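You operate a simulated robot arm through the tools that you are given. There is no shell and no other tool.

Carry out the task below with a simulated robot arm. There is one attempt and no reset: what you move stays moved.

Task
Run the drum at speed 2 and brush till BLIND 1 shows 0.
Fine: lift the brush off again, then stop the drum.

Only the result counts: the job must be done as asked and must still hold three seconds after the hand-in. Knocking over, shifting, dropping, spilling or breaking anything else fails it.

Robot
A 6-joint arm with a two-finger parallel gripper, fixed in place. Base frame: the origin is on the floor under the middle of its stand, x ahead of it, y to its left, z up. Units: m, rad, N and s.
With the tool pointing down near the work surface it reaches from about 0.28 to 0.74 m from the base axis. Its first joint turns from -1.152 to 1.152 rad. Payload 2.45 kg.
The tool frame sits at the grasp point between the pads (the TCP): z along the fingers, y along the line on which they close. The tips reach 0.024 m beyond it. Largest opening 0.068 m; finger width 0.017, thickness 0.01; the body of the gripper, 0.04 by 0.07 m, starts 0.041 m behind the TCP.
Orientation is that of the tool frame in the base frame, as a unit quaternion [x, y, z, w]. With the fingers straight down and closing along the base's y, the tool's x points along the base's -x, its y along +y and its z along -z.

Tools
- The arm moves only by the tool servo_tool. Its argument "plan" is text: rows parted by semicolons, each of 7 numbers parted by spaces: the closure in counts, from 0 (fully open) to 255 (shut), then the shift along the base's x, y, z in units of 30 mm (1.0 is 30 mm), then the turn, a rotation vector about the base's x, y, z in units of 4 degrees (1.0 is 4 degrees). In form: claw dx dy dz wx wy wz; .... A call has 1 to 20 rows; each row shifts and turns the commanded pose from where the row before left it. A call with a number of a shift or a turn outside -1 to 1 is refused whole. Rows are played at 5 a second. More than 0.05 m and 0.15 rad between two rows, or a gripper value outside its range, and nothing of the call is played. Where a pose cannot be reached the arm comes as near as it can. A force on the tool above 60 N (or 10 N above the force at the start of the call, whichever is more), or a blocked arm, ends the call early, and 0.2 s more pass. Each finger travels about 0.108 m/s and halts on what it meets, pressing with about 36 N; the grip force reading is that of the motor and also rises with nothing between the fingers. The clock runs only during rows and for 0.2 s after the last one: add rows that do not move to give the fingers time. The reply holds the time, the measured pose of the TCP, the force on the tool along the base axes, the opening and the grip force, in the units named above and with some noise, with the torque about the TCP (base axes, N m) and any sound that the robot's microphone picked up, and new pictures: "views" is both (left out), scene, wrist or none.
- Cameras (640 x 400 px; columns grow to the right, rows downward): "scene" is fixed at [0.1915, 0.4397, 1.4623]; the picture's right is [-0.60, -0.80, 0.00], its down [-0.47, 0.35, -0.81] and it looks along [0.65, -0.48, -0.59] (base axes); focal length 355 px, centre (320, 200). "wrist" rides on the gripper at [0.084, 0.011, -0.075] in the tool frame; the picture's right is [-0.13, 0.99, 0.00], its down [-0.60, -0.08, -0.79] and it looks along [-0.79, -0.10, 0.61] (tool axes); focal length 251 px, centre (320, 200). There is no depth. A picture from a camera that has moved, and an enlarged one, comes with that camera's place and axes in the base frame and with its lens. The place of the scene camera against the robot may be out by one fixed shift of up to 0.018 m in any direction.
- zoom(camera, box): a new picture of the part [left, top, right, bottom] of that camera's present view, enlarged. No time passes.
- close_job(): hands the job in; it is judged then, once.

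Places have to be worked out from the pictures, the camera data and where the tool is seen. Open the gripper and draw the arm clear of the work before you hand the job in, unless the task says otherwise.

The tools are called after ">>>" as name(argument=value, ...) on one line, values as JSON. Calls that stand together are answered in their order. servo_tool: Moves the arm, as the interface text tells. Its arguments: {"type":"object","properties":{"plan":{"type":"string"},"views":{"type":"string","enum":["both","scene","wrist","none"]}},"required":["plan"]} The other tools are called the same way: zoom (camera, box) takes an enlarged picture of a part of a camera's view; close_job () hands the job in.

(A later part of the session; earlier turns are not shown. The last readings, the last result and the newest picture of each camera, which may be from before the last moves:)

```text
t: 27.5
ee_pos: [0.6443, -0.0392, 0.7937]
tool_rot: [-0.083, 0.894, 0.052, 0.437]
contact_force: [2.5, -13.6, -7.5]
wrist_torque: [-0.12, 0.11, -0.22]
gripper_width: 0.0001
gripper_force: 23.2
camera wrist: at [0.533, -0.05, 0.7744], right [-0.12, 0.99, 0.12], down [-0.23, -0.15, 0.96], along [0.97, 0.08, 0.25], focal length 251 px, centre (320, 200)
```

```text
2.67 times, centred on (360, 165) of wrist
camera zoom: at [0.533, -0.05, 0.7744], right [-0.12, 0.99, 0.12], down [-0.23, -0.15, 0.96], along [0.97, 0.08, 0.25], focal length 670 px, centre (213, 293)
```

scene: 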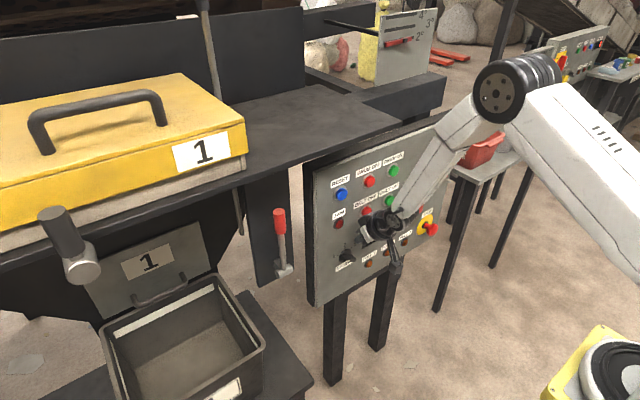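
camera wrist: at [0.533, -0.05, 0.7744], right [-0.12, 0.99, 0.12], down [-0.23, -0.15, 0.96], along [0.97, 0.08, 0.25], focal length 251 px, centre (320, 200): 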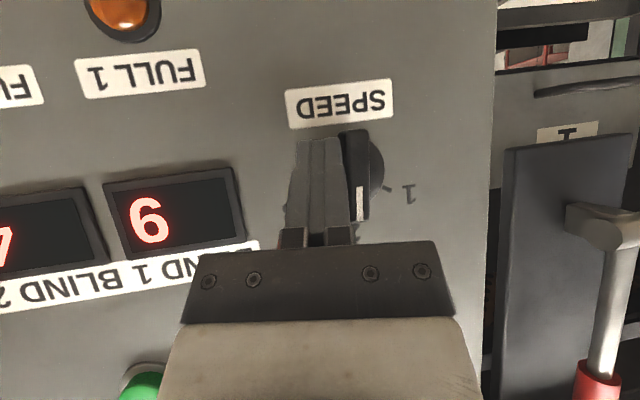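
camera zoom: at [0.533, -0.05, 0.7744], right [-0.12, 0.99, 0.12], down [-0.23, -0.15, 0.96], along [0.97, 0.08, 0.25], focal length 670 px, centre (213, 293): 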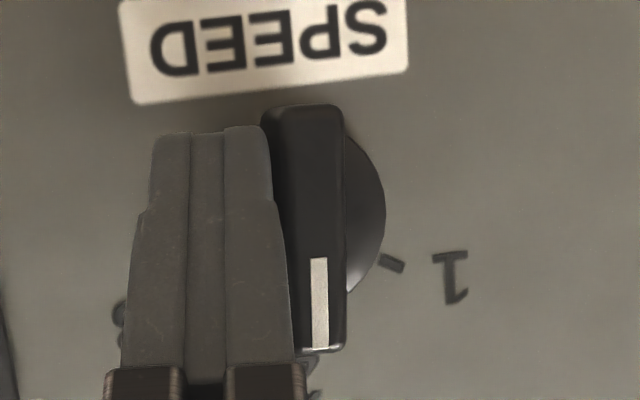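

The pointer now reads within ~2° of vertical, i.e. on 2. Backing off and checking.

>>> servo_tool(plan="255 0 -0.3 0 0 0 0; 255 0 -0.3 0.6 0 0 0; 255 0 0 0.8 0 0 0; 255 0 0 0.3 0 0 0; 255 0 0 0 0 0 0", views="wrist")

>>> zoom(camera="wrist", box=[280, 20, 460, 160])

```text
t: 28.7
ee_pos: [0.6463, -0.0553, 0.8444]
tool_rot: [-0.085, 0.894, 0.051, 0.438]
contact_force: [-0.8, -1.1, -0.1]
wrist_torque: [-0.01, 0.0, 0.02]
gripper_width: 0.0
gripper_force: 23.5
camera wrist: at [0.5334, -0.0668, 0.8256], right [-0.12, 0.99, 0.12], down [-0.23, -0.14, 0.96], along [0.96, 0.09, 0.25], focal length 251 px, centre (320, 200)
```

wrist: 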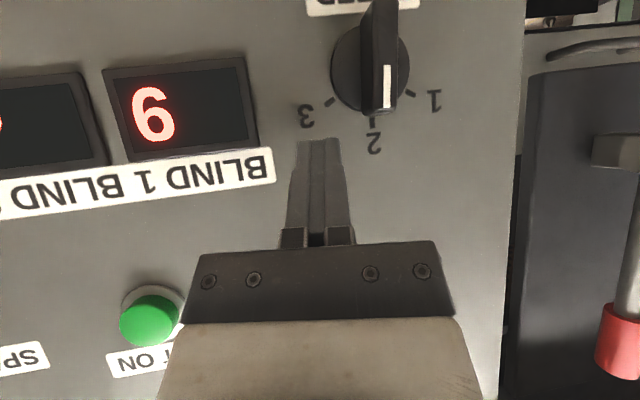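

```text
2.86 times, centred on (370, 90) of wrist
camera zoom: at [0.5334, -0.0668, 0.8256], right [-0.12, 0.99, 0.12], down [-0.23, -0.14, 0.96], along [0.96, 0.09, 0.25], focal length 718 px, centre (177, 514)
```

zoom: 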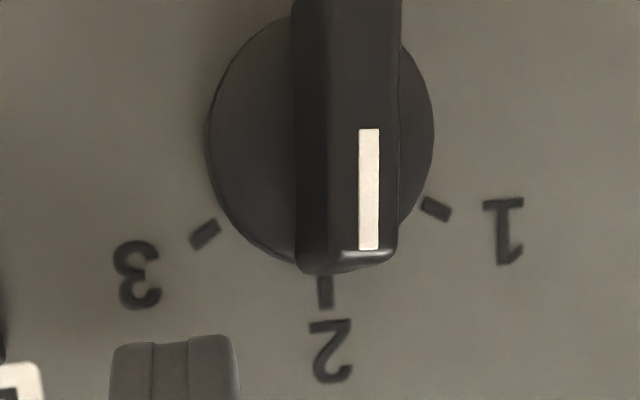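

Pointer is on 2 (within ~2°). Next is DRUM ON: cap at about (0.667,-0.160,1.005). I'll retreat 3 cm and move up in front of it, reducing the yaw to ~4°.

>>> servo_tool(plan="255 -1 0 0 0 0 0; 255 0 -0.6 0.94 0 0 -1; 255 0 -0.6 0.94 0 0 -1; 255 0 -0.6 0.94 0 0 0; 255 0 -0.6 0.94 0 0 0; 255 0 -0.6 0.94 0 0 0; 255 0 -0.6 0.94 0 0 0; 255 0 0 0 0 0 0", views="both")

```text
t: 30.5
ee_pos: [0.6158, -0.165, 1.0149]
tool_rot: [-0.022, 0.897, 0.019, 0.44]
contact_force: [0.1, 0.0, -0.6]
wrist_torque: [0.01, 0.03, 0.02]
gripper_width: 0.0002
gripper_force: 23.3
camera wrist: at [0.5037, -0.1601, 0.9954], right [0.02, 0.99, 0.12], down [-0.25, -0.11, 0.96], along [0.97, -0.05, 0.25], focal length 251 px, centre (320, 200)
```

scene: 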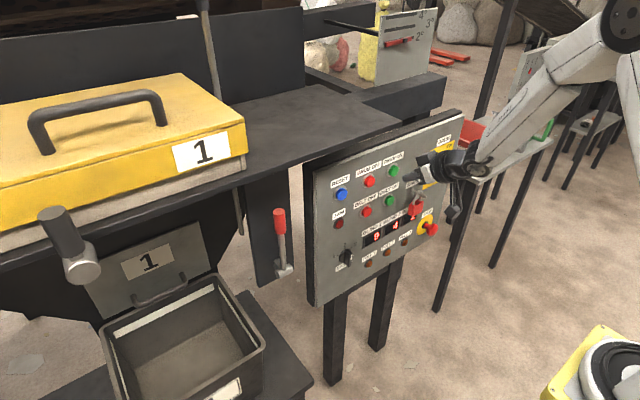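
wrist: 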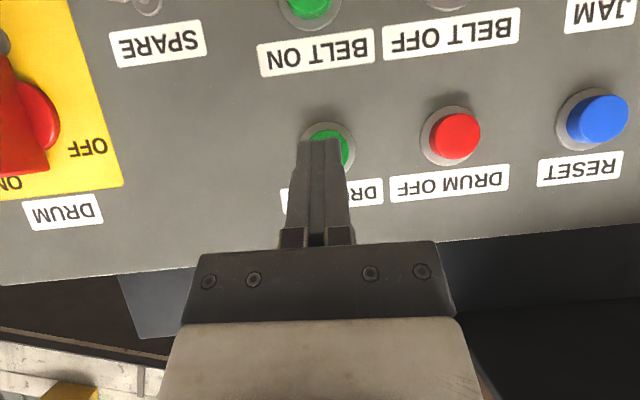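

The tip lines up with DRUM ON (needs ~3 mm to the left). I'll approach and press about 5 mm past contact, then read the response.

>>> servo_tool(plan="255 0.6 0.1 -0.05 0 0 0; 255 0.25 0 0 0 0 0; 255 0.1 0 0 0 0 0; 255 0.1 0 0 0 0 0; 255 0 0 0 0 0 0", views="both")

```text
t: 31.7
ee_pos: [0.6458, -0.1609, 1.0123]
tool_rot: [-0.023, 0.898, 0.021, 0.44]
contact_force: [-20.5, -0.4, 5.3]
wrist_torque: [0.05, 0.05, 0.02]
gripper_width: 0.0
gripper_force: 24.3
heard: click
camera wrist: at [0.5336, -0.1564, 0.9933], right [0.02, 0.99, 0.12], down [-0.25, -0.11, 0.96], along [0.97, -0.05, 0.25], focal length 251 px, centre (320, 200)
```

scene: 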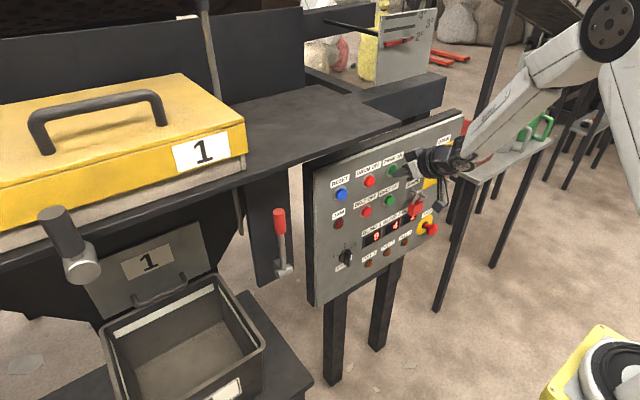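
wrist: 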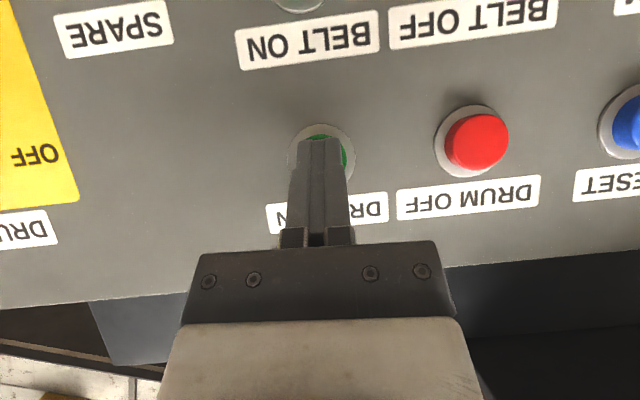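

A click was heard at ~20 N. I'll release and look/listen for whether the drum is running.

>>> servo_tool(plan="255 -0.6 0 0 0 0 0; 255 -0.6 0 0 0 0 0; 255 0 0 0 0 0 0; 255 0 0 0 0 0 0; 255 0 0 0 0 0 0", views="both")

>>> zoom(camera="scene", box=[0, 0, 240, 60])

>>> zoom(camera="scene", box=[310, 120, 460, 290])

```text
t: 32.9
ee_pos: [0.6099, -0.1609, 1.0129]
tool_rot: [-0.022, 0.897, 0.02, 0.44]
contact_force: [0.1, 0.4, 0.1]
wrist_torque: [0.01, 0.01, 0.02]
gripper_width: 0.0001
gripper_force: 23.2
camera wrist: at [0.4989, -0.1561, 0.9937], right [0.02, 0.99, 0.12], down [-0.25, -0.11, 0.96], along [0.97, -0.05, 0.25], focal length 251 px, centre (320, 200)
```

scene: 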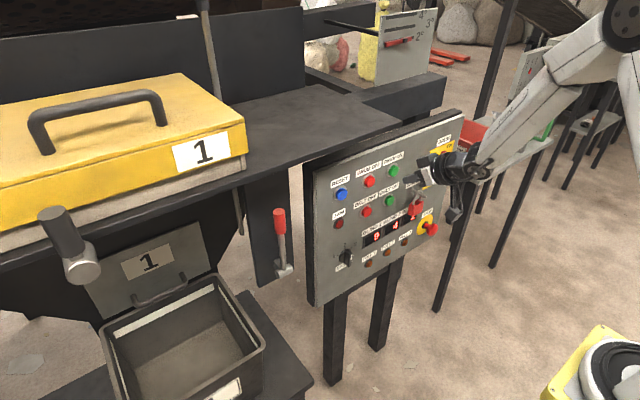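
wrist: 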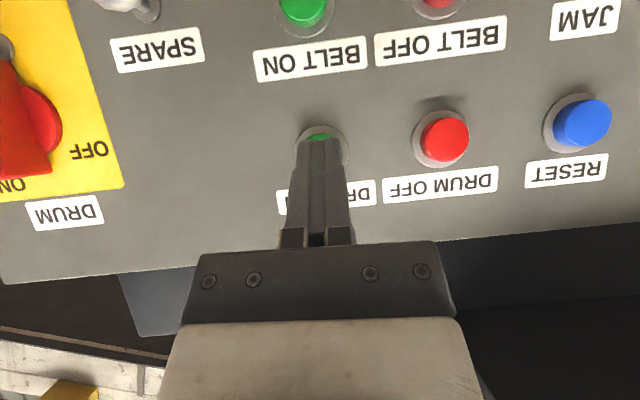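

```text
2.67 times, centred on (120, 30) of scene
camera zoom: at [0.1915, 0.4397, 1.4623], right [-0.6, -0.8, 0.0], down [-0.47, 0.35, -0.81], along [0.65, -0.48, -0.59], focal length 947 px, centre (853, 653)
```

zoom: 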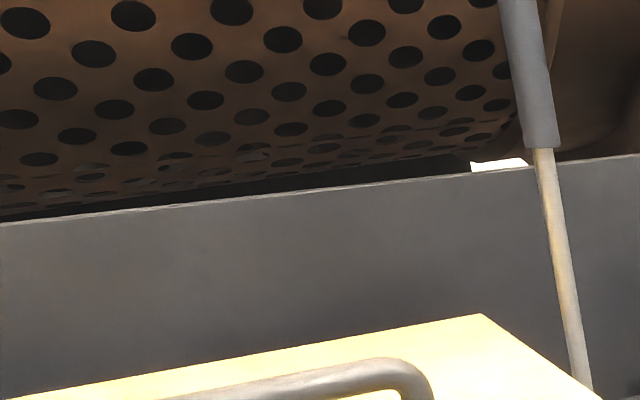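

```text
2.35 times, centred on (385, 205) of scene
camera zoom: at [0.1915, 0.4397, 1.4623], right [-0.6, -0.8, 0.0], down [-0.47, 0.35, -0.81], along [0.65, -0.48, -0.59], focal length 836 px, centre (167, 188)
```

zoom: 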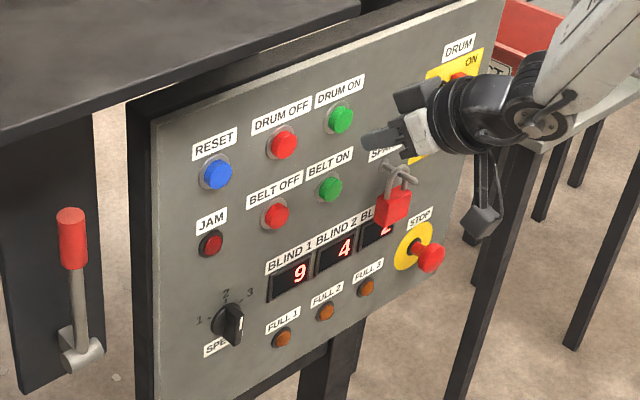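

I'll idle briefly and re-zoom on the drum's holes to see whether it's turning.

>>> servo_tool(plan="255 0 0 0 0 0 0; 255 0 0 0 0 0 0", views="none")

>>> zoom(camera="scene", box=[0, 0, 240, 60])

```text
t: 33.5
ee_pos: [0.6116, -0.1617, 1.0121]
tool_rot: [-0.023, 0.897, 0.02, 0.441]
contact_force: [-0.7, -0.4, -0.1]
wrist_torque: [-0.03, -0.04, 0.02]
gripper_width: 0.0
gripper_force: 23.4
```

```text
2.67 times, centred on (120, 30) of scene
camera zoom: at [0.1915, 0.4397, 1.4623], right [-0.6, -0.8, 0.0], down [-0.47, 0.35, -0.81], along [0.65, -0.48, -0.59], focal length 947 px, centre (853, 653)
```

zoom: 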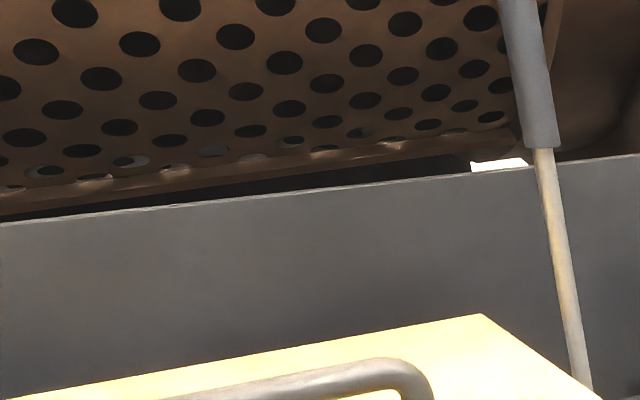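

The drum is turning. Now for the red brush lever at y≈0.165: I'll retract and point the tool down so I can re-approach from the proper wrist branch for the left side.

>>> servo_tool(plan="255 -0.5 0 0 0 0 -0.75; 0 -0.5 0.2 0 0 1 0; 0 -0.4 0.2 0 0 1 0; 0 -0.3 0.2 0 0 1 0; 0 -0.3 0.2 0 0 1 0; 0 -0.3 0.2 0 0 1 0; 0 -0.3 0.2 0 0 1 0; 0 -0.3 0.2 0 0 1 0; 0 -0.3 0.2 0 0 1 0; 0 -0.3 0.2 0 0 1 0; 0 -0.2 0.2 0 0 1 0; 0 0 0.2 0 0 1 0; 0 0 0.2 0 0 1 0; 0 0 0 0 0 1 0", views="scene")

```text
t: 36.5
ee_pos: [0.5077, -0.0917, 1.0115]
tool_rot: [0.004, 0.999, 0.014, 0.029]
contact_force: [-0.1, 0.1, -0.4]
wrist_torque: [0.02, -0.04, 0.01]
gripper_width: 0.0681
gripper_force: 0.1
out of reach, approached as far as the arm can: row 7, 8
```

scene: 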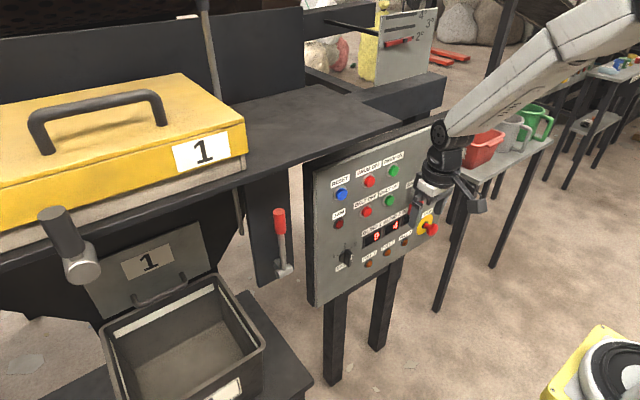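

Tool is pointing nearly down at (0.508,-0.092,1.012). I'll slide left to y≈0.165 and pitch up again on the other branch, staying ~10 cm short of the lever.

>>> servo_tool(plan="0 0 0.95 0 0 0 0; 0 0 0.95 0 0 0 0; 0 0 0.95 0 0 0 0; 0 0 0.95 0 0 0 0; 0 0 0.95 0 0 0 0; 0 0 0.95 0 0 0 0; 0 0 0.95 0 0 0 0; 0 0 0.95 0 0 0 0; 0 0 0.95 0 0 0 0; 0 0 0 0 0 -1 0; 0 0 0 0 0 -1 0; 0 0 0 0 0 -1 0; 0 0 0 0 0 -1 0; 0 0 0 0 0 -1 0; 0 0 0 0 0 -1 0", views="both")

```text
t: 39.7
ee_pos: [0.5088, 0.1646, 1.0125]
tool_rot: [0.001, 0.971, 0.014, 0.237]
contact_force: [-0.2, 0.3, -0.9]
wrist_torque: [-0.01, -0.02, 0.01]
gripper_width: 0.0681
gripper_force: 0.1
camera wrist: at [0.3984, 0.1739, 1.0422], right [0.11, 0.99, 0.09], down [0.17, -0.11, 0.98], along [0.98, -0.09, -0.18], focal length 251 px, centre (320, 200)
```

scene: 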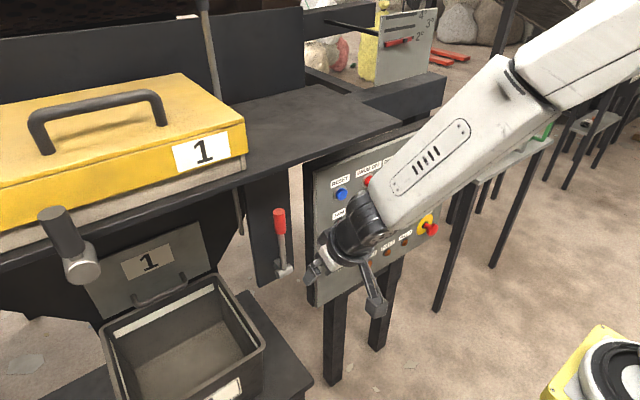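
wrist: 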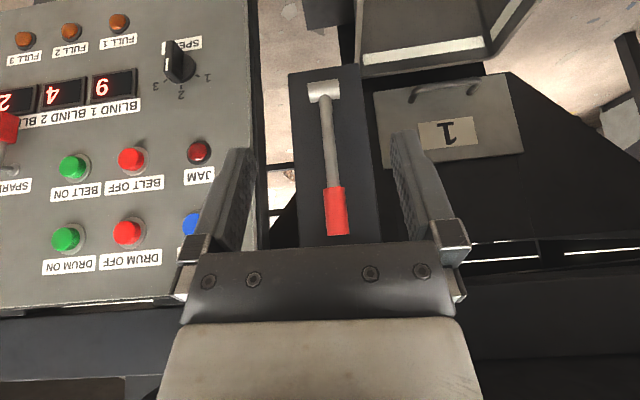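

No reach warnings; lever is straight ahead and BLIND 1 still reads 9. Zooming to check the lever and its hub.

>>> zoom(camera="wrist", box=[270, 60, 400, 250])

>>> zoom(camera="scene", box=[230, 180, 330, 300])

>>> zoom(camera="wrist", box=[290, 70, 370, 120])

```text
2.11 times, centred on (335, 155) of wrist
camera zoom: at [0.3984, 0.1739, 1.0422], right [0.11, 0.99, 0.09], down [0.17, -0.11, 0.98], along [0.98, -0.09, -0.18], focal length 529 px, centre (288, 295)
```

zoom: 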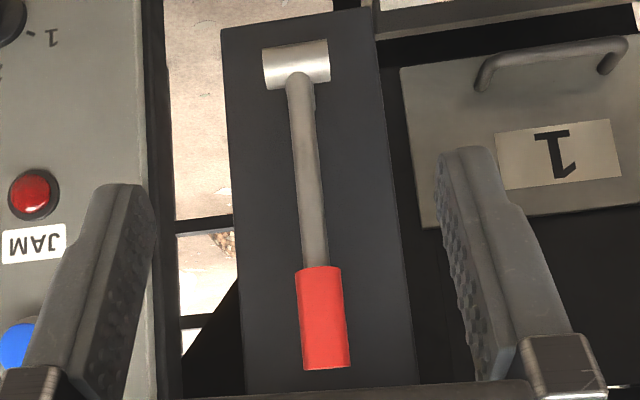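

```text
3.33 times, centred on (280, 240) of scene
camera zoom: at [0.1915, 0.4397, 1.4623], right [-0.6, -0.8, 0.0], down [-0.47, 0.35, -0.81], along [0.65, -0.48, -0.59], focal length 1184 px, centre (453, 67)
```

zoom: 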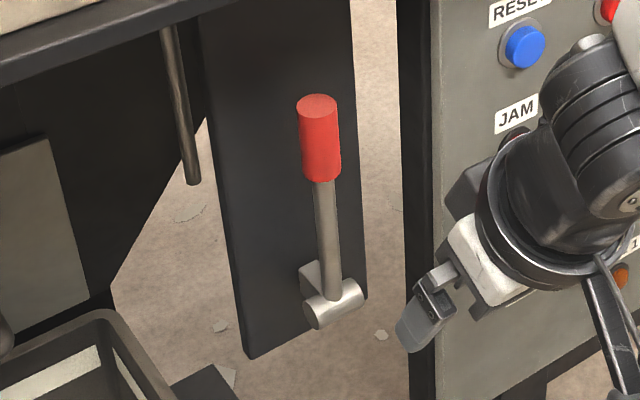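

```text
8.00 times, centred on (330, 95) of wrist
camera zoom: at [0.3984, 0.1739, 1.0422], right [0.11, 0.99, 0.09], down [0.17, -0.11, 0.98], along [0.98, -0.09, -0.18], focal length 2012 px, centre (240, 1040)
```

zoom: 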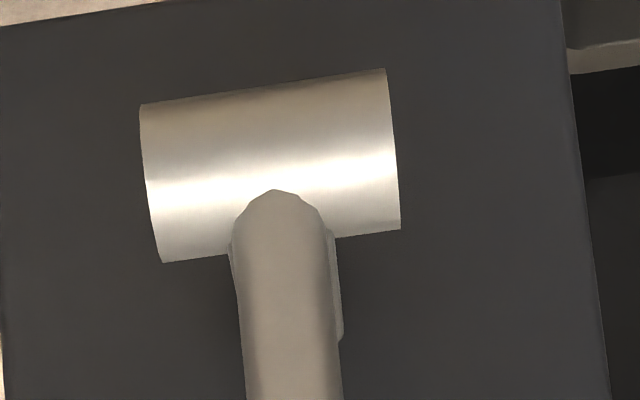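

Lever geometry: hub axis along y at (0.67,0.166,0.862), red grip z≈0.98–1.03 at x≈0.667, with ~3 cm gap to the plate behind. I'll pitch up to ~40° and approach with the fingers open, one on each side of the grip.

>>> servo_tool(plan="0 0.3 0 -0.03 0 -0.95 0; 0 0.3 0 -0.03 0 -0.95 0; 0 0.3 0 -0.03 0 -0.95 0; 0 0.3 0 -0.03 0 -0.95 0; 0 0.3 0 -0.03 0 -0.95 0; 0 0.3 0 -0.03 0 -0.95 0; 0 0.7 0 0 0 0 0; 0 0.6 0 0 0 0 0; 0 0 0 0 0 0 0", views="both")

```text
t: 41.7
ee_pos: [0.6022, 0.1654, 1.0063]
tool_rot: [-0.003, 0.906, 0.014, 0.424]
contact_force: [0.4, -1.2, -0.2]
wrist_torque: [0.02, 0.01, -0.04]
gripper_width: 0.0683
gripper_force: 0.2
camera wrist: at [0.4894, 0.1744, 0.9921], right [0.07, 0.99, 0.12], down [-0.22, -0.1, 0.97], along [0.97, -0.09, 0.21], focal length 251 px, centre (320, 200)
```

scene: 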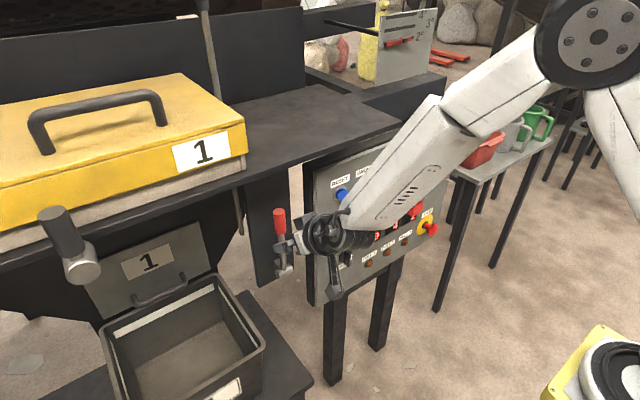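
wrist: 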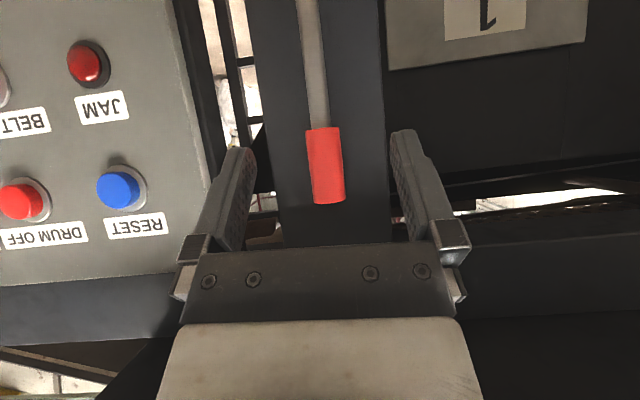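

The grip is centred between the open fingers. I'll move in 6.5 cm and close on it.

>>> servo_tool(plan="0 0.75 0 0 0 0 0; 0 0.75 0 0 0 0 0; 0 0.65 0 0 0 0 0; 0 0 0 0 0 0 0; 255 0 0 0 0 0 0; 255 0 0 0 0 0 0; 255 0 0 0 0 0 0", views="both")

```text
t: 43.3
ee_pos: [0.6668, 0.1658, 1.0084]
tool_rot: [-0.003, 0.906, 0.013, 0.424]
contact_force: [0.8, 0.4, -1.0]
wrist_torque: [-0.78, -0.23, -0.06]
gripper_width: 0.0239
gripper_force: 39.1
camera wrist: at [0.5542, 0.1741, 0.9926], right [0.07, 0.99, 0.12], down [-0.22, -0.1, 0.97], along [0.97, -0.09, 0.21], focal length 251 px, centre (320, 200)
```

scene: 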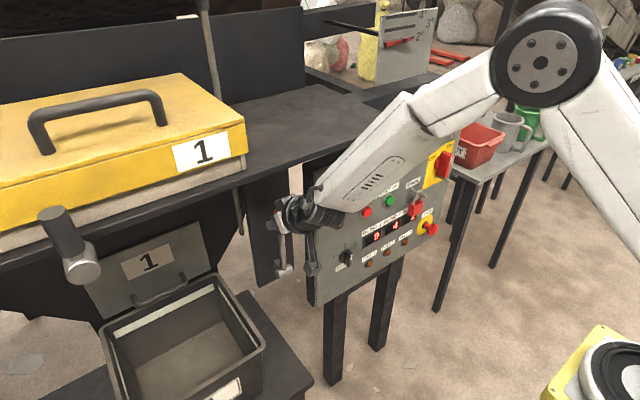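
wrist: 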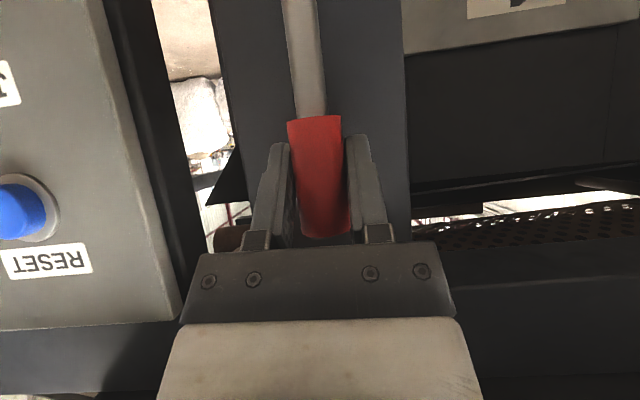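

Gripped (24 mm grip). I'll pull the lever toward the robot along its arc, first just ~10° to feel the resistance.

>>> servo_tool(plan="255 -0.427 0 -0.02 0 0 0; 255 -0.423 0 -0.055 0 0 0; 255 0 0 0 0 0 0", views="both")

```text
t: 44.1
ee_pos: [0.6422, 0.1649, 1.0063]
tool_rot: [-0.001, 0.905, 0.014, 0.426]
contact_force: [8.6, 0.8, 3.8]
wrist_torque: [-1.01, -1.29, -0.06]
gripper_width: 0.0241
gripper_force: 39.9
camera wrist: at [0.5294, 0.1742, 0.9912], right [0.07, 0.99, 0.12], down [-0.22, -0.1, 0.97], along [0.97, -0.09, 0.21], focal length 251 px, centre (320, 200)
```

scene: 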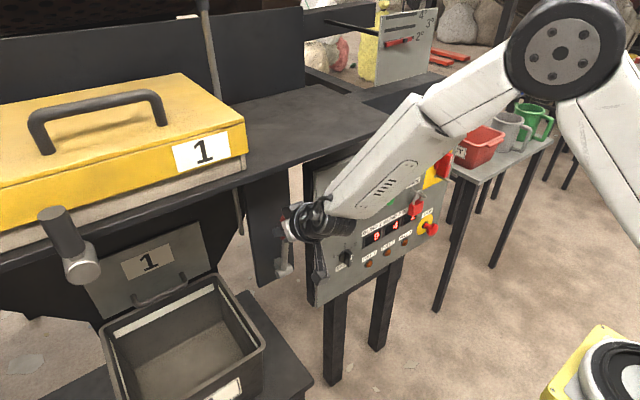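
wrist: 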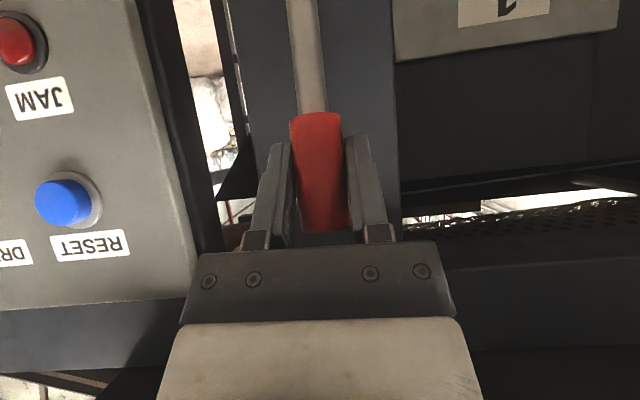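

The lever moves with ~9 N. Let me check whether the brush rod has moved with it.

>>> zoom(camera="scene", box=[0, 0, 260, 100])

>>> zoom(camera="scene", box=[340, 200, 460, 275])

```text
2.46 times, centred on (130, 50) of scene
camera zoom: at [0.1917, 0.4397, 1.4622], right [-0.6, -0.8, 0.0], down [-0.48, 0.35, -0.81], along [0.65, -0.48, -0.59], focal length 874 px, centre (788, 569)
```

zoom: 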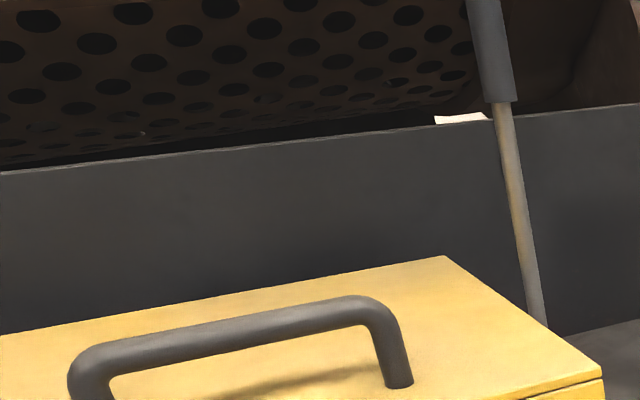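

```text
5.33 times, centred on (400, 238) of scene
camera zoom: at [0.1917, 0.4397, 1.4622], right [-0.6, -0.8, 0.0], down [-0.48, 0.35, -0.81], along [0.65, -0.48, -0.59], focal length 1894 px, centre (-107, 0)
```

zoom: 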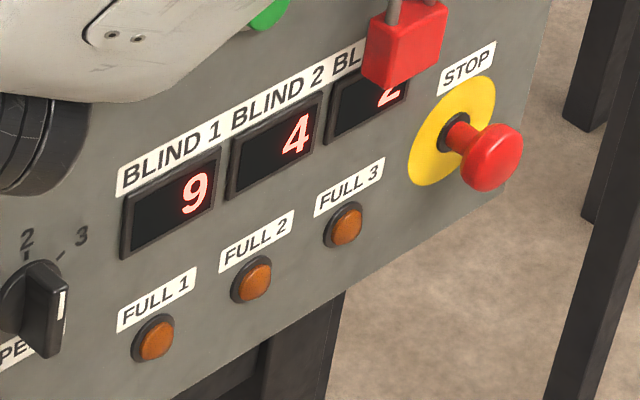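

Displays readable from the scene view (9/4/2). Rod hasn't visibly changed at 10°. Continuing the pull along the arc to ~25°.

>>> servo_tool(plan="255 -0.417 0 -0.093 0 0 0; 255 -0.408 0 -0.128 0 0 0; 255 -0.398 0 -0.16 0 0 0; 255 0 0 0 0 0 0", views="both")

>>> zoom(camera="scene", box=[0, 0, 260, 100])

```text
t: 45.1
ee_pos: [0.6031, 0.1646, 0.9942]
tool_rot: [-0.002, 0.906, 0.014, 0.423]
contact_force: [6.9, -3.7, 5.3]
wrist_torque: [-1.06, -1.26, -0.47]
gripper_width: 0.0241
gripper_force: 40.5
camera wrist: at [0.4912, 0.1743, 0.9789], right [0.07, 0.99, 0.12], down [-0.22, -0.1, 0.97], along [0.97, -0.09, 0.21], focal length 251 px, centre (320, 200)
```

scene: 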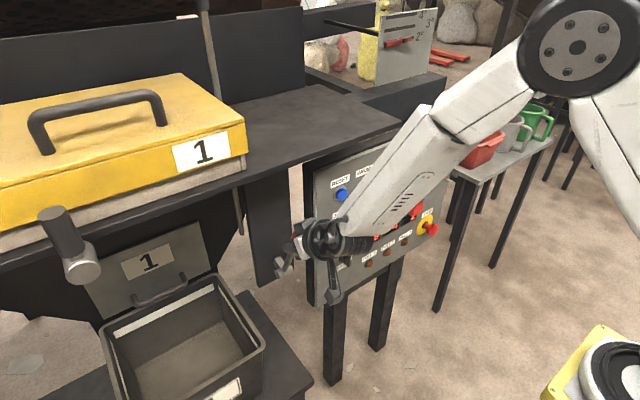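
wrist: 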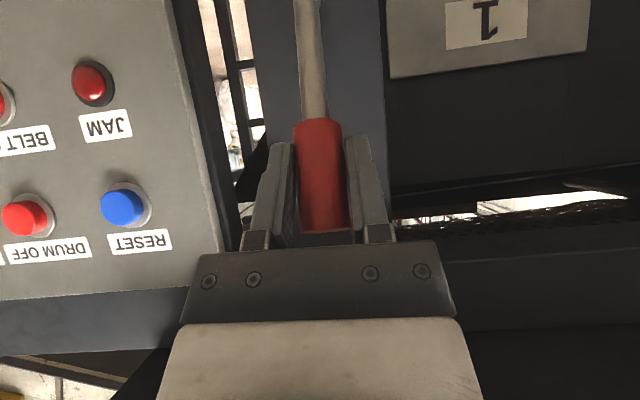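

```text
2.46 times, centred on (130, 50) of scene
camera zoom: at [0.1915, 0.4396, 1.4623], right [-0.6, -0.8, 0.0], down [-0.47, 0.35, -0.81], along [0.65, -0.48, -0.59], focal length 874 px, centre (788, 569)
```

zoom: 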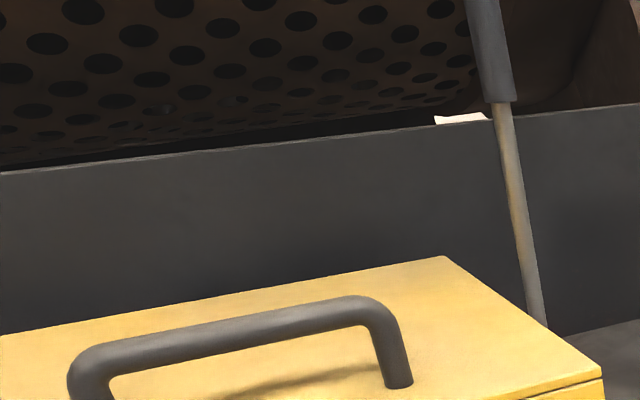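

Still moving freely at ~7 N. Continuing the arc to ~45°, checking force and sounds.

>>> servo_tool(plan="255 -0.379 0 -0.197 0 0 0; 255 -0.361 0 -0.229 0 0 0; 255 -0.339 0 -0.261 0 0 0; 255 -0.315 0 -0.289 0 0 0; 255 0 0 0 0 0 0", views="both")

>>> zoom(camera="scene", box=[0, 0, 260, 100])

```text
t: 46.3
ee_pos: [0.5618, 0.1654, 0.9623]
tool_rot: [-0.002, 0.906, 0.014, 0.422]
contact_force: [-1.1, -1.4, 10.2]
wrist_torque: [-0.7, -1.22, -0.67]
gripper_width: 0.024
gripper_force: 39.9
camera wrist: at [0.4493, 0.1742, 0.9487], right [0.07, 0.99, 0.12], down [-0.22, -0.1, 0.97], along [0.97, -0.09, 0.21], focal length 251 px, centre (320, 200)
```

scene: 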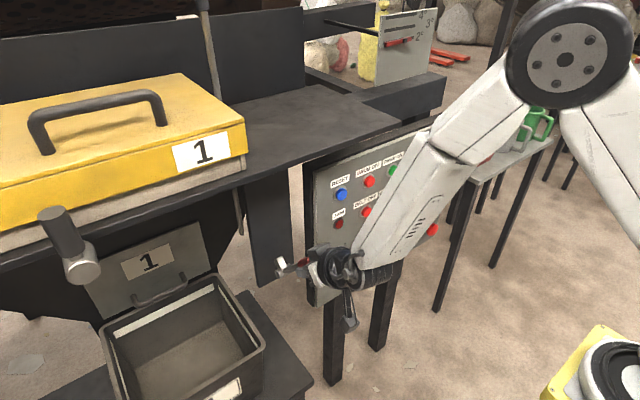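
wrist: 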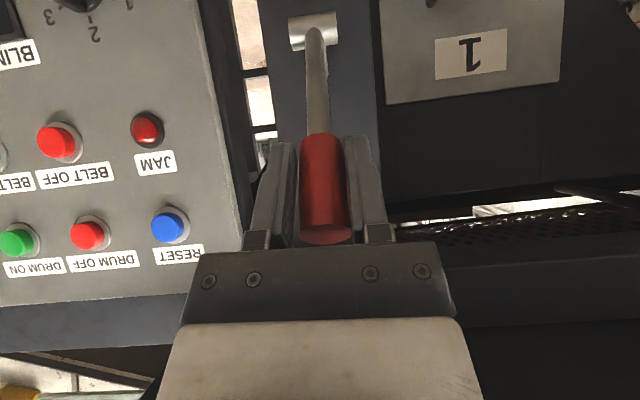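

```text
2.46 times, centred on (130, 50) of scene
camera zoom: at [0.1912, 0.4396, 1.4623], right [-0.6, -0.8, 0.0], down [-0.47, 0.35, -0.81], along [0.65, -0.48, -0.59], focal length 874 px, centre (788, 569)
```

zoom: 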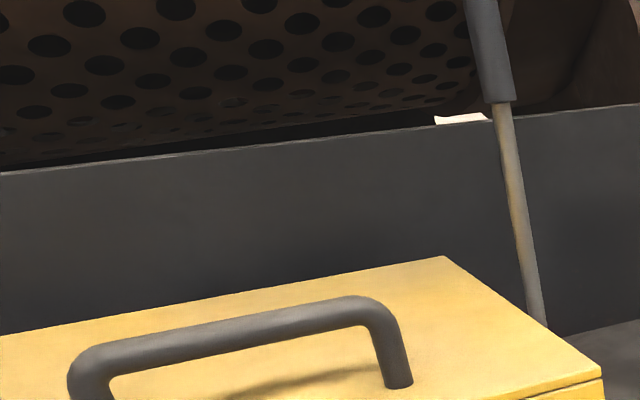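

The hole pattern looks nearly the same as 1.2 s ago; I need to know if the drum is still turning. Holding still and re-checking, along with the JAM lamp.

>>> servo_tool(plan="255 0 0 0 0 0 0", views="none")

>>> zoom(camera="scene", box=[0, 0, 260, 100])

>>> zoom(camera="wrist", box=[0, 0, 240, 280])

>>> zoom(camera="wrist", box=[400, 150, 640, 300])

```text
t: 46.7
ee_pos: [0.5608, 0.1644, 0.9633]
tool_rot: [-0.003, 0.906, 0.014, 0.422]
contact_force: [-3.6, -2.1, 8.8]
wrist_torque: [-0.65, -0.9, -0.7]
gripper_width: 0.0242
gripper_force: 39.4
```

```text
2.46 times, centred on (130, 50) of scene
camera zoom: at [0.1912, 0.4396, 1.4623], right [-0.6, -0.8, 0.0], down [-0.47, 0.35, -0.81], along [0.65, -0.48, -0.59], focal length 874 px, centre (788, 569)
```

zoom: 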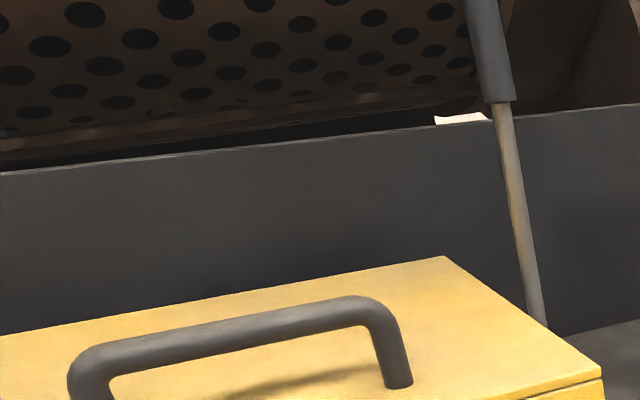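

```text
1.43 times, centred on (120, 140) of wrist
camera zoom: at [0.4493, 0.1741, 0.9487], right [0.07, 0.99, 0.12], down [-0.22, -0.1, 0.97], along [0.97, -0.09, 0.21], focal length 359 px, centre (606, 286)
```

zoom: 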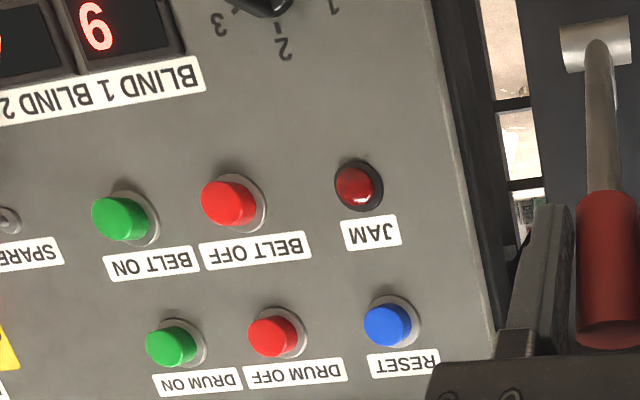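

```text
2.67 times, centred on (520, 225) of wrist
camera zoom: at [0.4493, 0.1741, 0.9487], right [0.07, 0.99, 0.12], down [-0.22, -0.1, 0.97], along [0.97, -0.09, 0.21], focal length 670 px, centre (-213, 133)
```

zoom: 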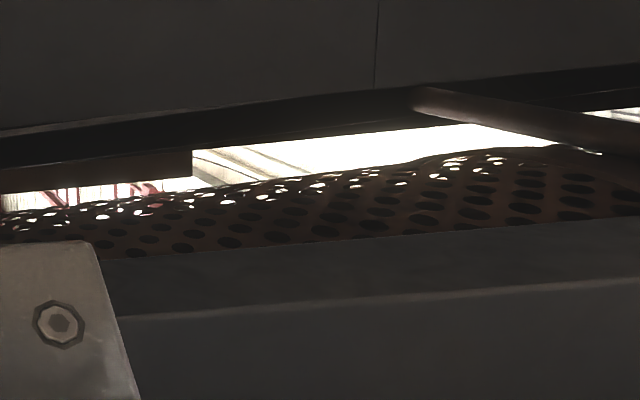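

Drum is still turning and BLIND 1 still reads 9 (appears upside-down as "6" here); JAM is unlit. Continuing the pull to ~65°.

>>> servo_tool(plan="255 -0.289 0 -0.315 0 0 0; 255 -0.261 0 -0.339 0 0 0; 255 -0.229 0 -0.361 0 0 0; 255 -0.197 0 -0.379 0 0 0; 255 0 0 0 0 0 0", views="both")

>>> zoom(camera="scene", box=[0, 0, 260, 100])

```text
t: 47.9
ee_pos: [0.5362, 0.1686, 0.9266]
tool_rot: [-0.003, 0.907, 0.009, 0.421]
contact_force: [-2.7, -1.1, -1.8]
wrist_torque: [-0.01, -0.05, -0.01]
gripper_width: 0.0
gripper_force: 23.9
out of reach, approached as far as the arm can: row 4
camera wrist: at [0.4237, 0.1789, 0.912], right [0.07, 0.99, 0.11], down [-0.21, -0.09, 0.97], along [0.97, -0.09, 0.21], focal length 251 px, centre (320, 200)
```

scene: 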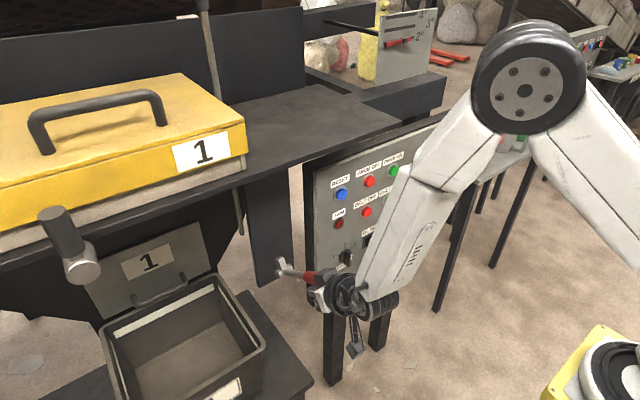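
wrist: 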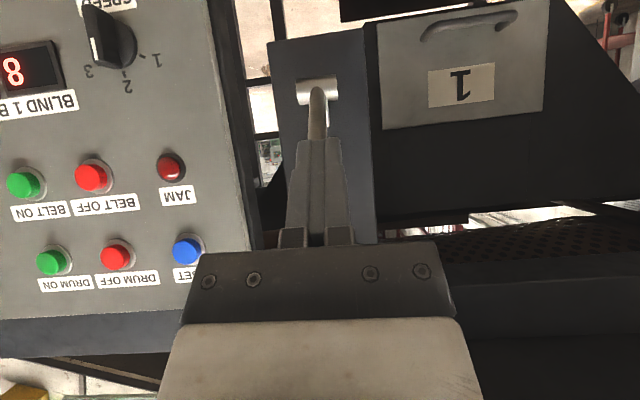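

```text
2.46 times, centred on (130, 50) of scene
camera zoom: at [0.1914, 0.4397, 1.4623], right [-0.6, -0.8, 0.0], down [-0.47, 0.35, -0.81], along [0.65, -0.48, -0.59], focal length 874 px, centre (788, 569)
```

zoom: 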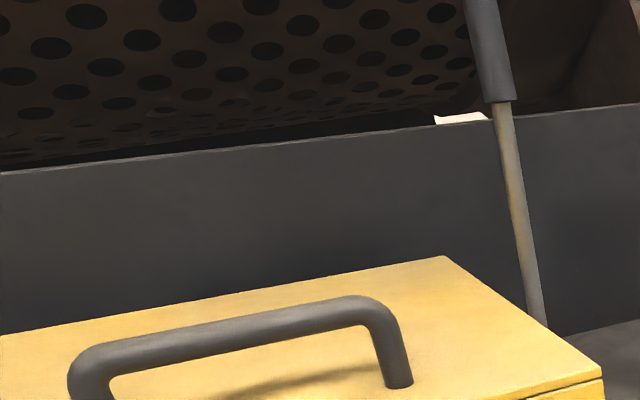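

The grip slipped out near the end but the lever is now down and BLIND 1 reads 8 — brushing has started. Zooming to see where the lever rests while I plan the regrip.

>>> zoom(camera="scene", box=[240, 220, 400, 330])

>>> zoom(camera="wrist", box=[240, 60, 400, 250])

```text
3.64 times, centred on (320, 275) of scene
camera zoom: at [0.1914, 0.4397, 1.4623], right [-0.6, -0.8, 0.0], down [-0.47, 0.35, -0.81], along [0.65, -0.48, -0.59], focal length 1292 px, centre (320, -73)
```

zoom: 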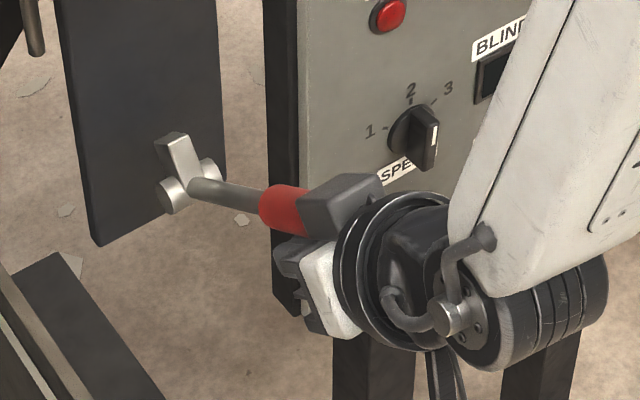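

```text
2.11 times, centred on (320, 155) of wrist
camera zoom: at [0.4237, 0.1789, 0.912], right [0.07, 0.99, 0.11], down [-0.21, -0.09, 0.97], along [0.97, -0.09, 0.21], focal length 529 px, centre (320, 295)
```

zoom: 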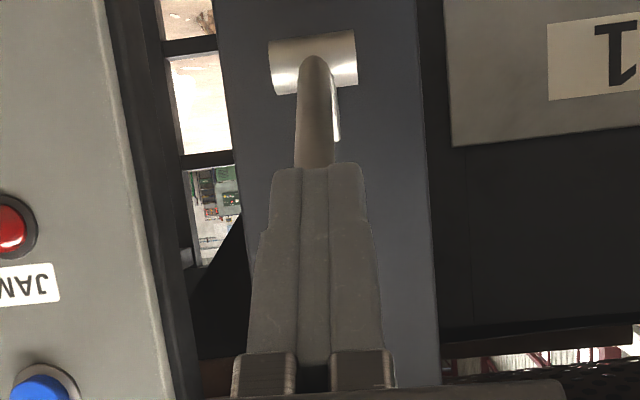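

It looks like the lever hit its stop (~65°) and the fingers slid off underneath it, so the lever rests just above my closed fingers — a good spot to push it back up later. I'll hold still and watch the count.

>>> servo_tool(plan="255 0 0 0 0 0 0; 255 0 0 0 0 0 0", views="both")

>>> zoom(camera="wrist", box=[0, 20, 160, 120])

```text
t: 48.5
ee_pos: [0.5356, 0.1699, 0.9277]
tool_rot: [-0.002, 0.907, 0.008, 0.421]
contact_force: [-4.0, 0.0, -2.2]
wrist_torque: [0.02, -0.15, -0.04]
gripper_width: 0.0002
gripper_force: 23.4
camera wrist: at [0.4241, 0.1789, 0.9123], right [0.07, 0.99, 0.11], down [-0.22, -0.1, 0.97], along [0.97, -0.09, 0.21], focal length 251 px, centre (320, 200)
```

scene: 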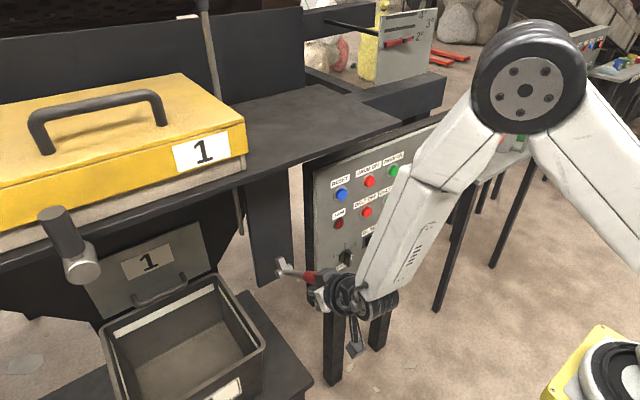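
wrist: 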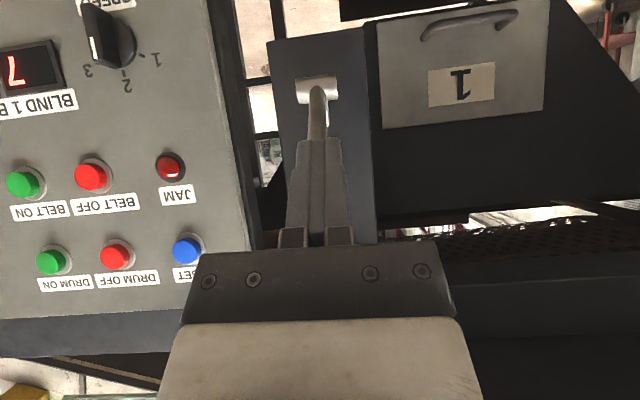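

```text
4.00 times, centred on (80, 70) of wrist
camera zoom: at [0.4241, 0.1789, 0.9123], right [0.07, 0.99, 0.11], down [-0.22, -0.1, 0.97], along [0.97, -0.09, 0.21], focal length 1006 px, centre (1280, 720)
```

zoom: 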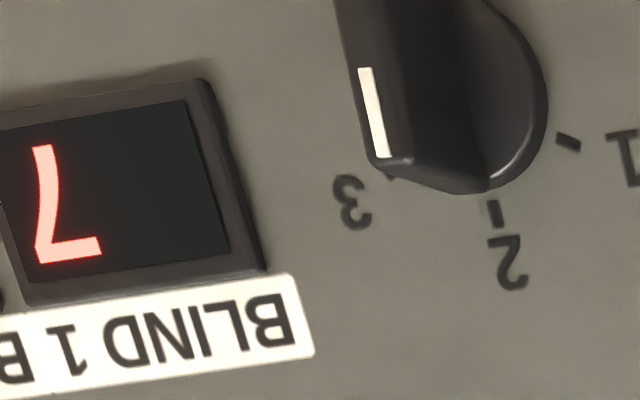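

BLIND 1 is at 7 and falling about one per 0.7 s. Continuing to wait with the fingers just beneath the lever.

>>> servo_tool(plan="255 0 0 0 0 0 0; 255 0 0 0 0 0 0; 255 0 0 0 0 0 0; 255 0 0 0 0 0 0", views="wrist")

```text
t: 49.5
ee_pos: [0.5367, 0.1696, 0.9274]
tool_rot: [-0.002, 0.907, 0.009, 0.422]
contact_force: [-2.6, -1.0, -1.1]
wrist_torque: [0.03, -0.07, -0.01]
gripper_width: 0.0
gripper_force: 23.9
camera wrist: at [0.4245, 0.179, 0.9125], right [0.07, 0.99, 0.11], down [-0.22, -0.1, 0.97], along [0.97, -0.09, 0.21], focal length 251 px, centre (320, 200)
```

wrist: 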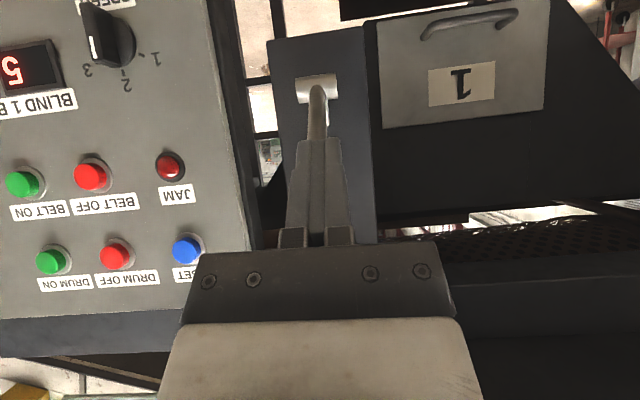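

BLIND 1 is at 5 (about two counts per second). Waiting in short steps.

>>> servo_tool(plan="255 0 0 0 0 0 0; 255 0 0 0 0 0 0; 255 0 0 0 0 0 0; 255 0 0 0 0 0 0; 255 0 0 0 0 0 0; 255 0 0 0 0 0 0", views="wrist")

```text
t: 50.9
ee_pos: [0.5375, 0.1695, 0.9243]
tool_rot: [-0.004, 0.906, 0.009, 0.422]
contact_force: [-1.7, 0.4, -1.6]
wrist_torque: [-0.02, -0.06, 0.0]
gripper_width: 0.0001
gripper_force: 23.9
camera wrist: at [0.4244, 0.179, 0.9124], right [0.07, 0.99, 0.11], down [-0.22, -0.1, 0.97], along [0.97, -0.09, 0.21], focal length 251 px, centre (320, 200)
```

wrist: 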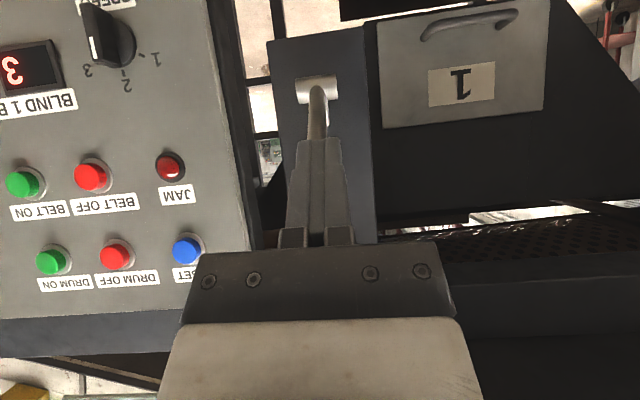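

BLIND 1 reads 3. Waiting a bit more.

>>> servo_tool(plan="255 0 0 0 0 0 0; 255 0 0 0 0 0 0; 255 0 0 0 0 0 0; 255 0 0 0 0 0 0; 255 0 0 0 0 0 0; 255 0 0 0 0 0 0", views="wrist")

```text
t: 52.3
ee_pos: [0.5362, 0.1693, 0.9267]
tool_rot: [-0.003, 0.907, 0.009, 0.422]
contact_force: [-2.6, 0.3, -2.1]
wrist_torque: [-0.02, -0.1, -0.01]
gripper_width: 0.0002
gripper_force: 23.3
camera wrist: at [0.4243, 0.179, 0.9124], right [0.07, 0.99, 0.11], down [-0.22, -0.1, 0.97], along [0.97, -0.09, 0.21], focal length 251 px, centre (320, 200)
```

wrist: 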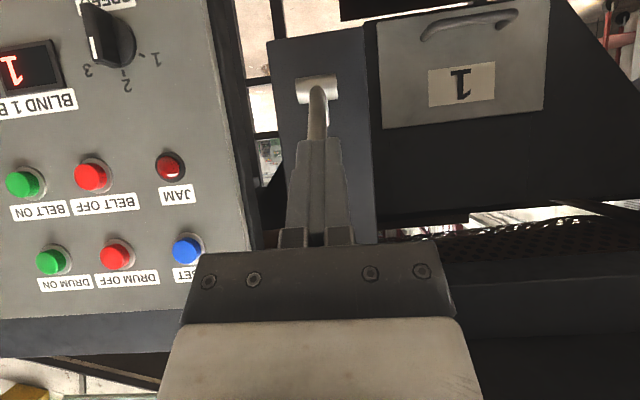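

BLIND 1 shows 1. One more short wait.

>>> servo_tool(plan="255 0 0 0 0 0 0; 255 0 0 0 0 0 0; 255 0 0 0 0 0 0", views="wrist")

>>> zoom(camera="wrist", box=[0, 20, 160, 120])

```text
t: 53.1
ee_pos: [0.5357, 0.1696, 0.9266]
tool_rot: [-0.002, 0.906, 0.008, 0.422]
contact_force: [-1.4, -0.2, -1.7]
wrist_torque: [-0.01, -0.07, -0.04]
gripper_width: 0.0
gripper_force: 23.2
camera wrist: at [0.4243, 0.179, 0.9124], right [0.07, 0.99, 0.11], down [-0.22, -0.1, 0.97], along [0.97, -0.09, 0.21], focal length 251 px, centre (320, 200)
```

wrist: 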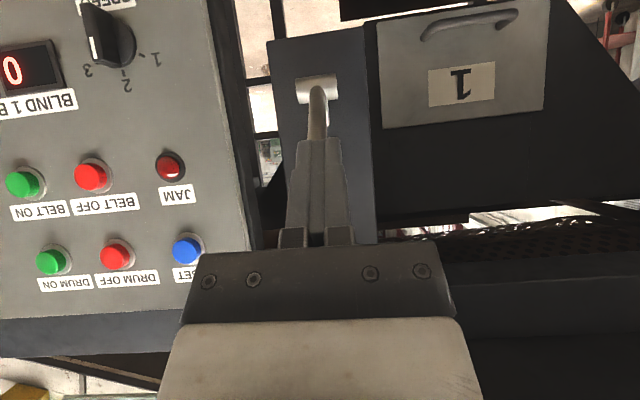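

```text
4.00 times, centred on (80, 70) of wrist
camera zoom: at [0.4243, 0.179, 0.9124], right [0.07, 0.99, 0.11], down [-0.22, -0.1, 0.97], along [0.97, -0.09, 0.21], focal length 1006 px, centre (1280, 720)
```

zoom: 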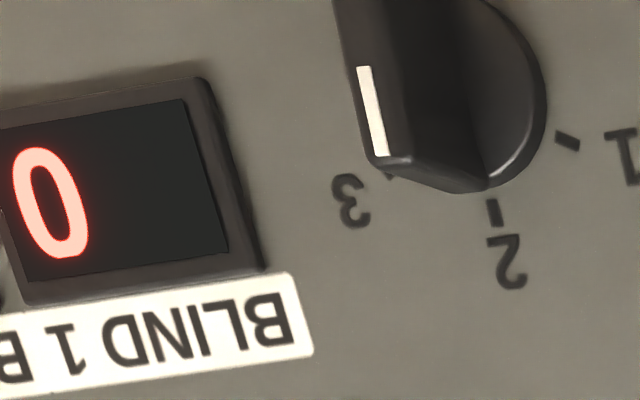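

BLIND 1 shows 0. Now I push the lever back up along its arc with the closed fingers underneath it.

>>> servo_tool(plan="255 0.07 -0.12 0.6 0 0 0; 255 0.48 0 0.58 0 0 0; 255 0.58 0 0.49 0 0 0; 255 0.65 0 0.38 0 0 0; 255 0 0 0 0 0 0", views="both")

```text
t: 54.3
ee_pos: [0.59, 0.1647, 0.9898]
tool_rot: [-0.001, 0.906, 0.013, 0.424]
contact_force: [-0.9, -1.0, 0.1]
wrist_torque: [-0.02, 0.03, -0.04]
gripper_width: 0.0004
gripper_force: 23.4
camera wrist: at [0.4783, 0.1752, 0.9741], right [0.07, 0.99, 0.12], down [-0.22, -0.1, 0.97], along [0.97, -0.09, 0.21], focal length 251 px, centre (320, 200)
```

scene: 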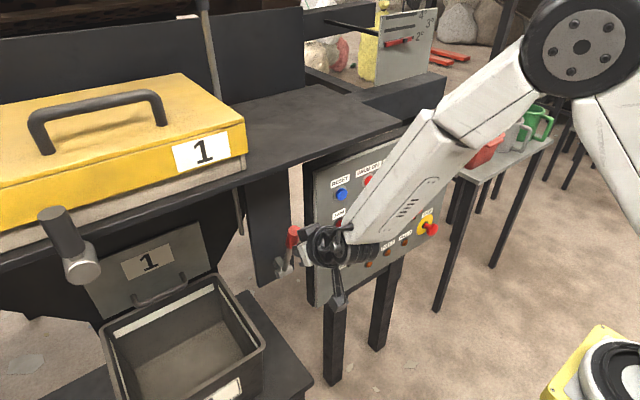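
wrist: 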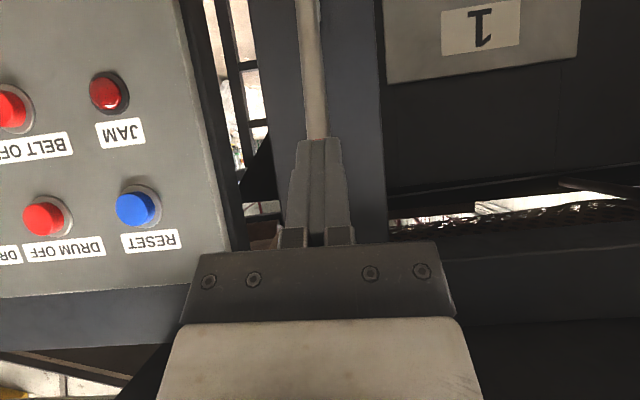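

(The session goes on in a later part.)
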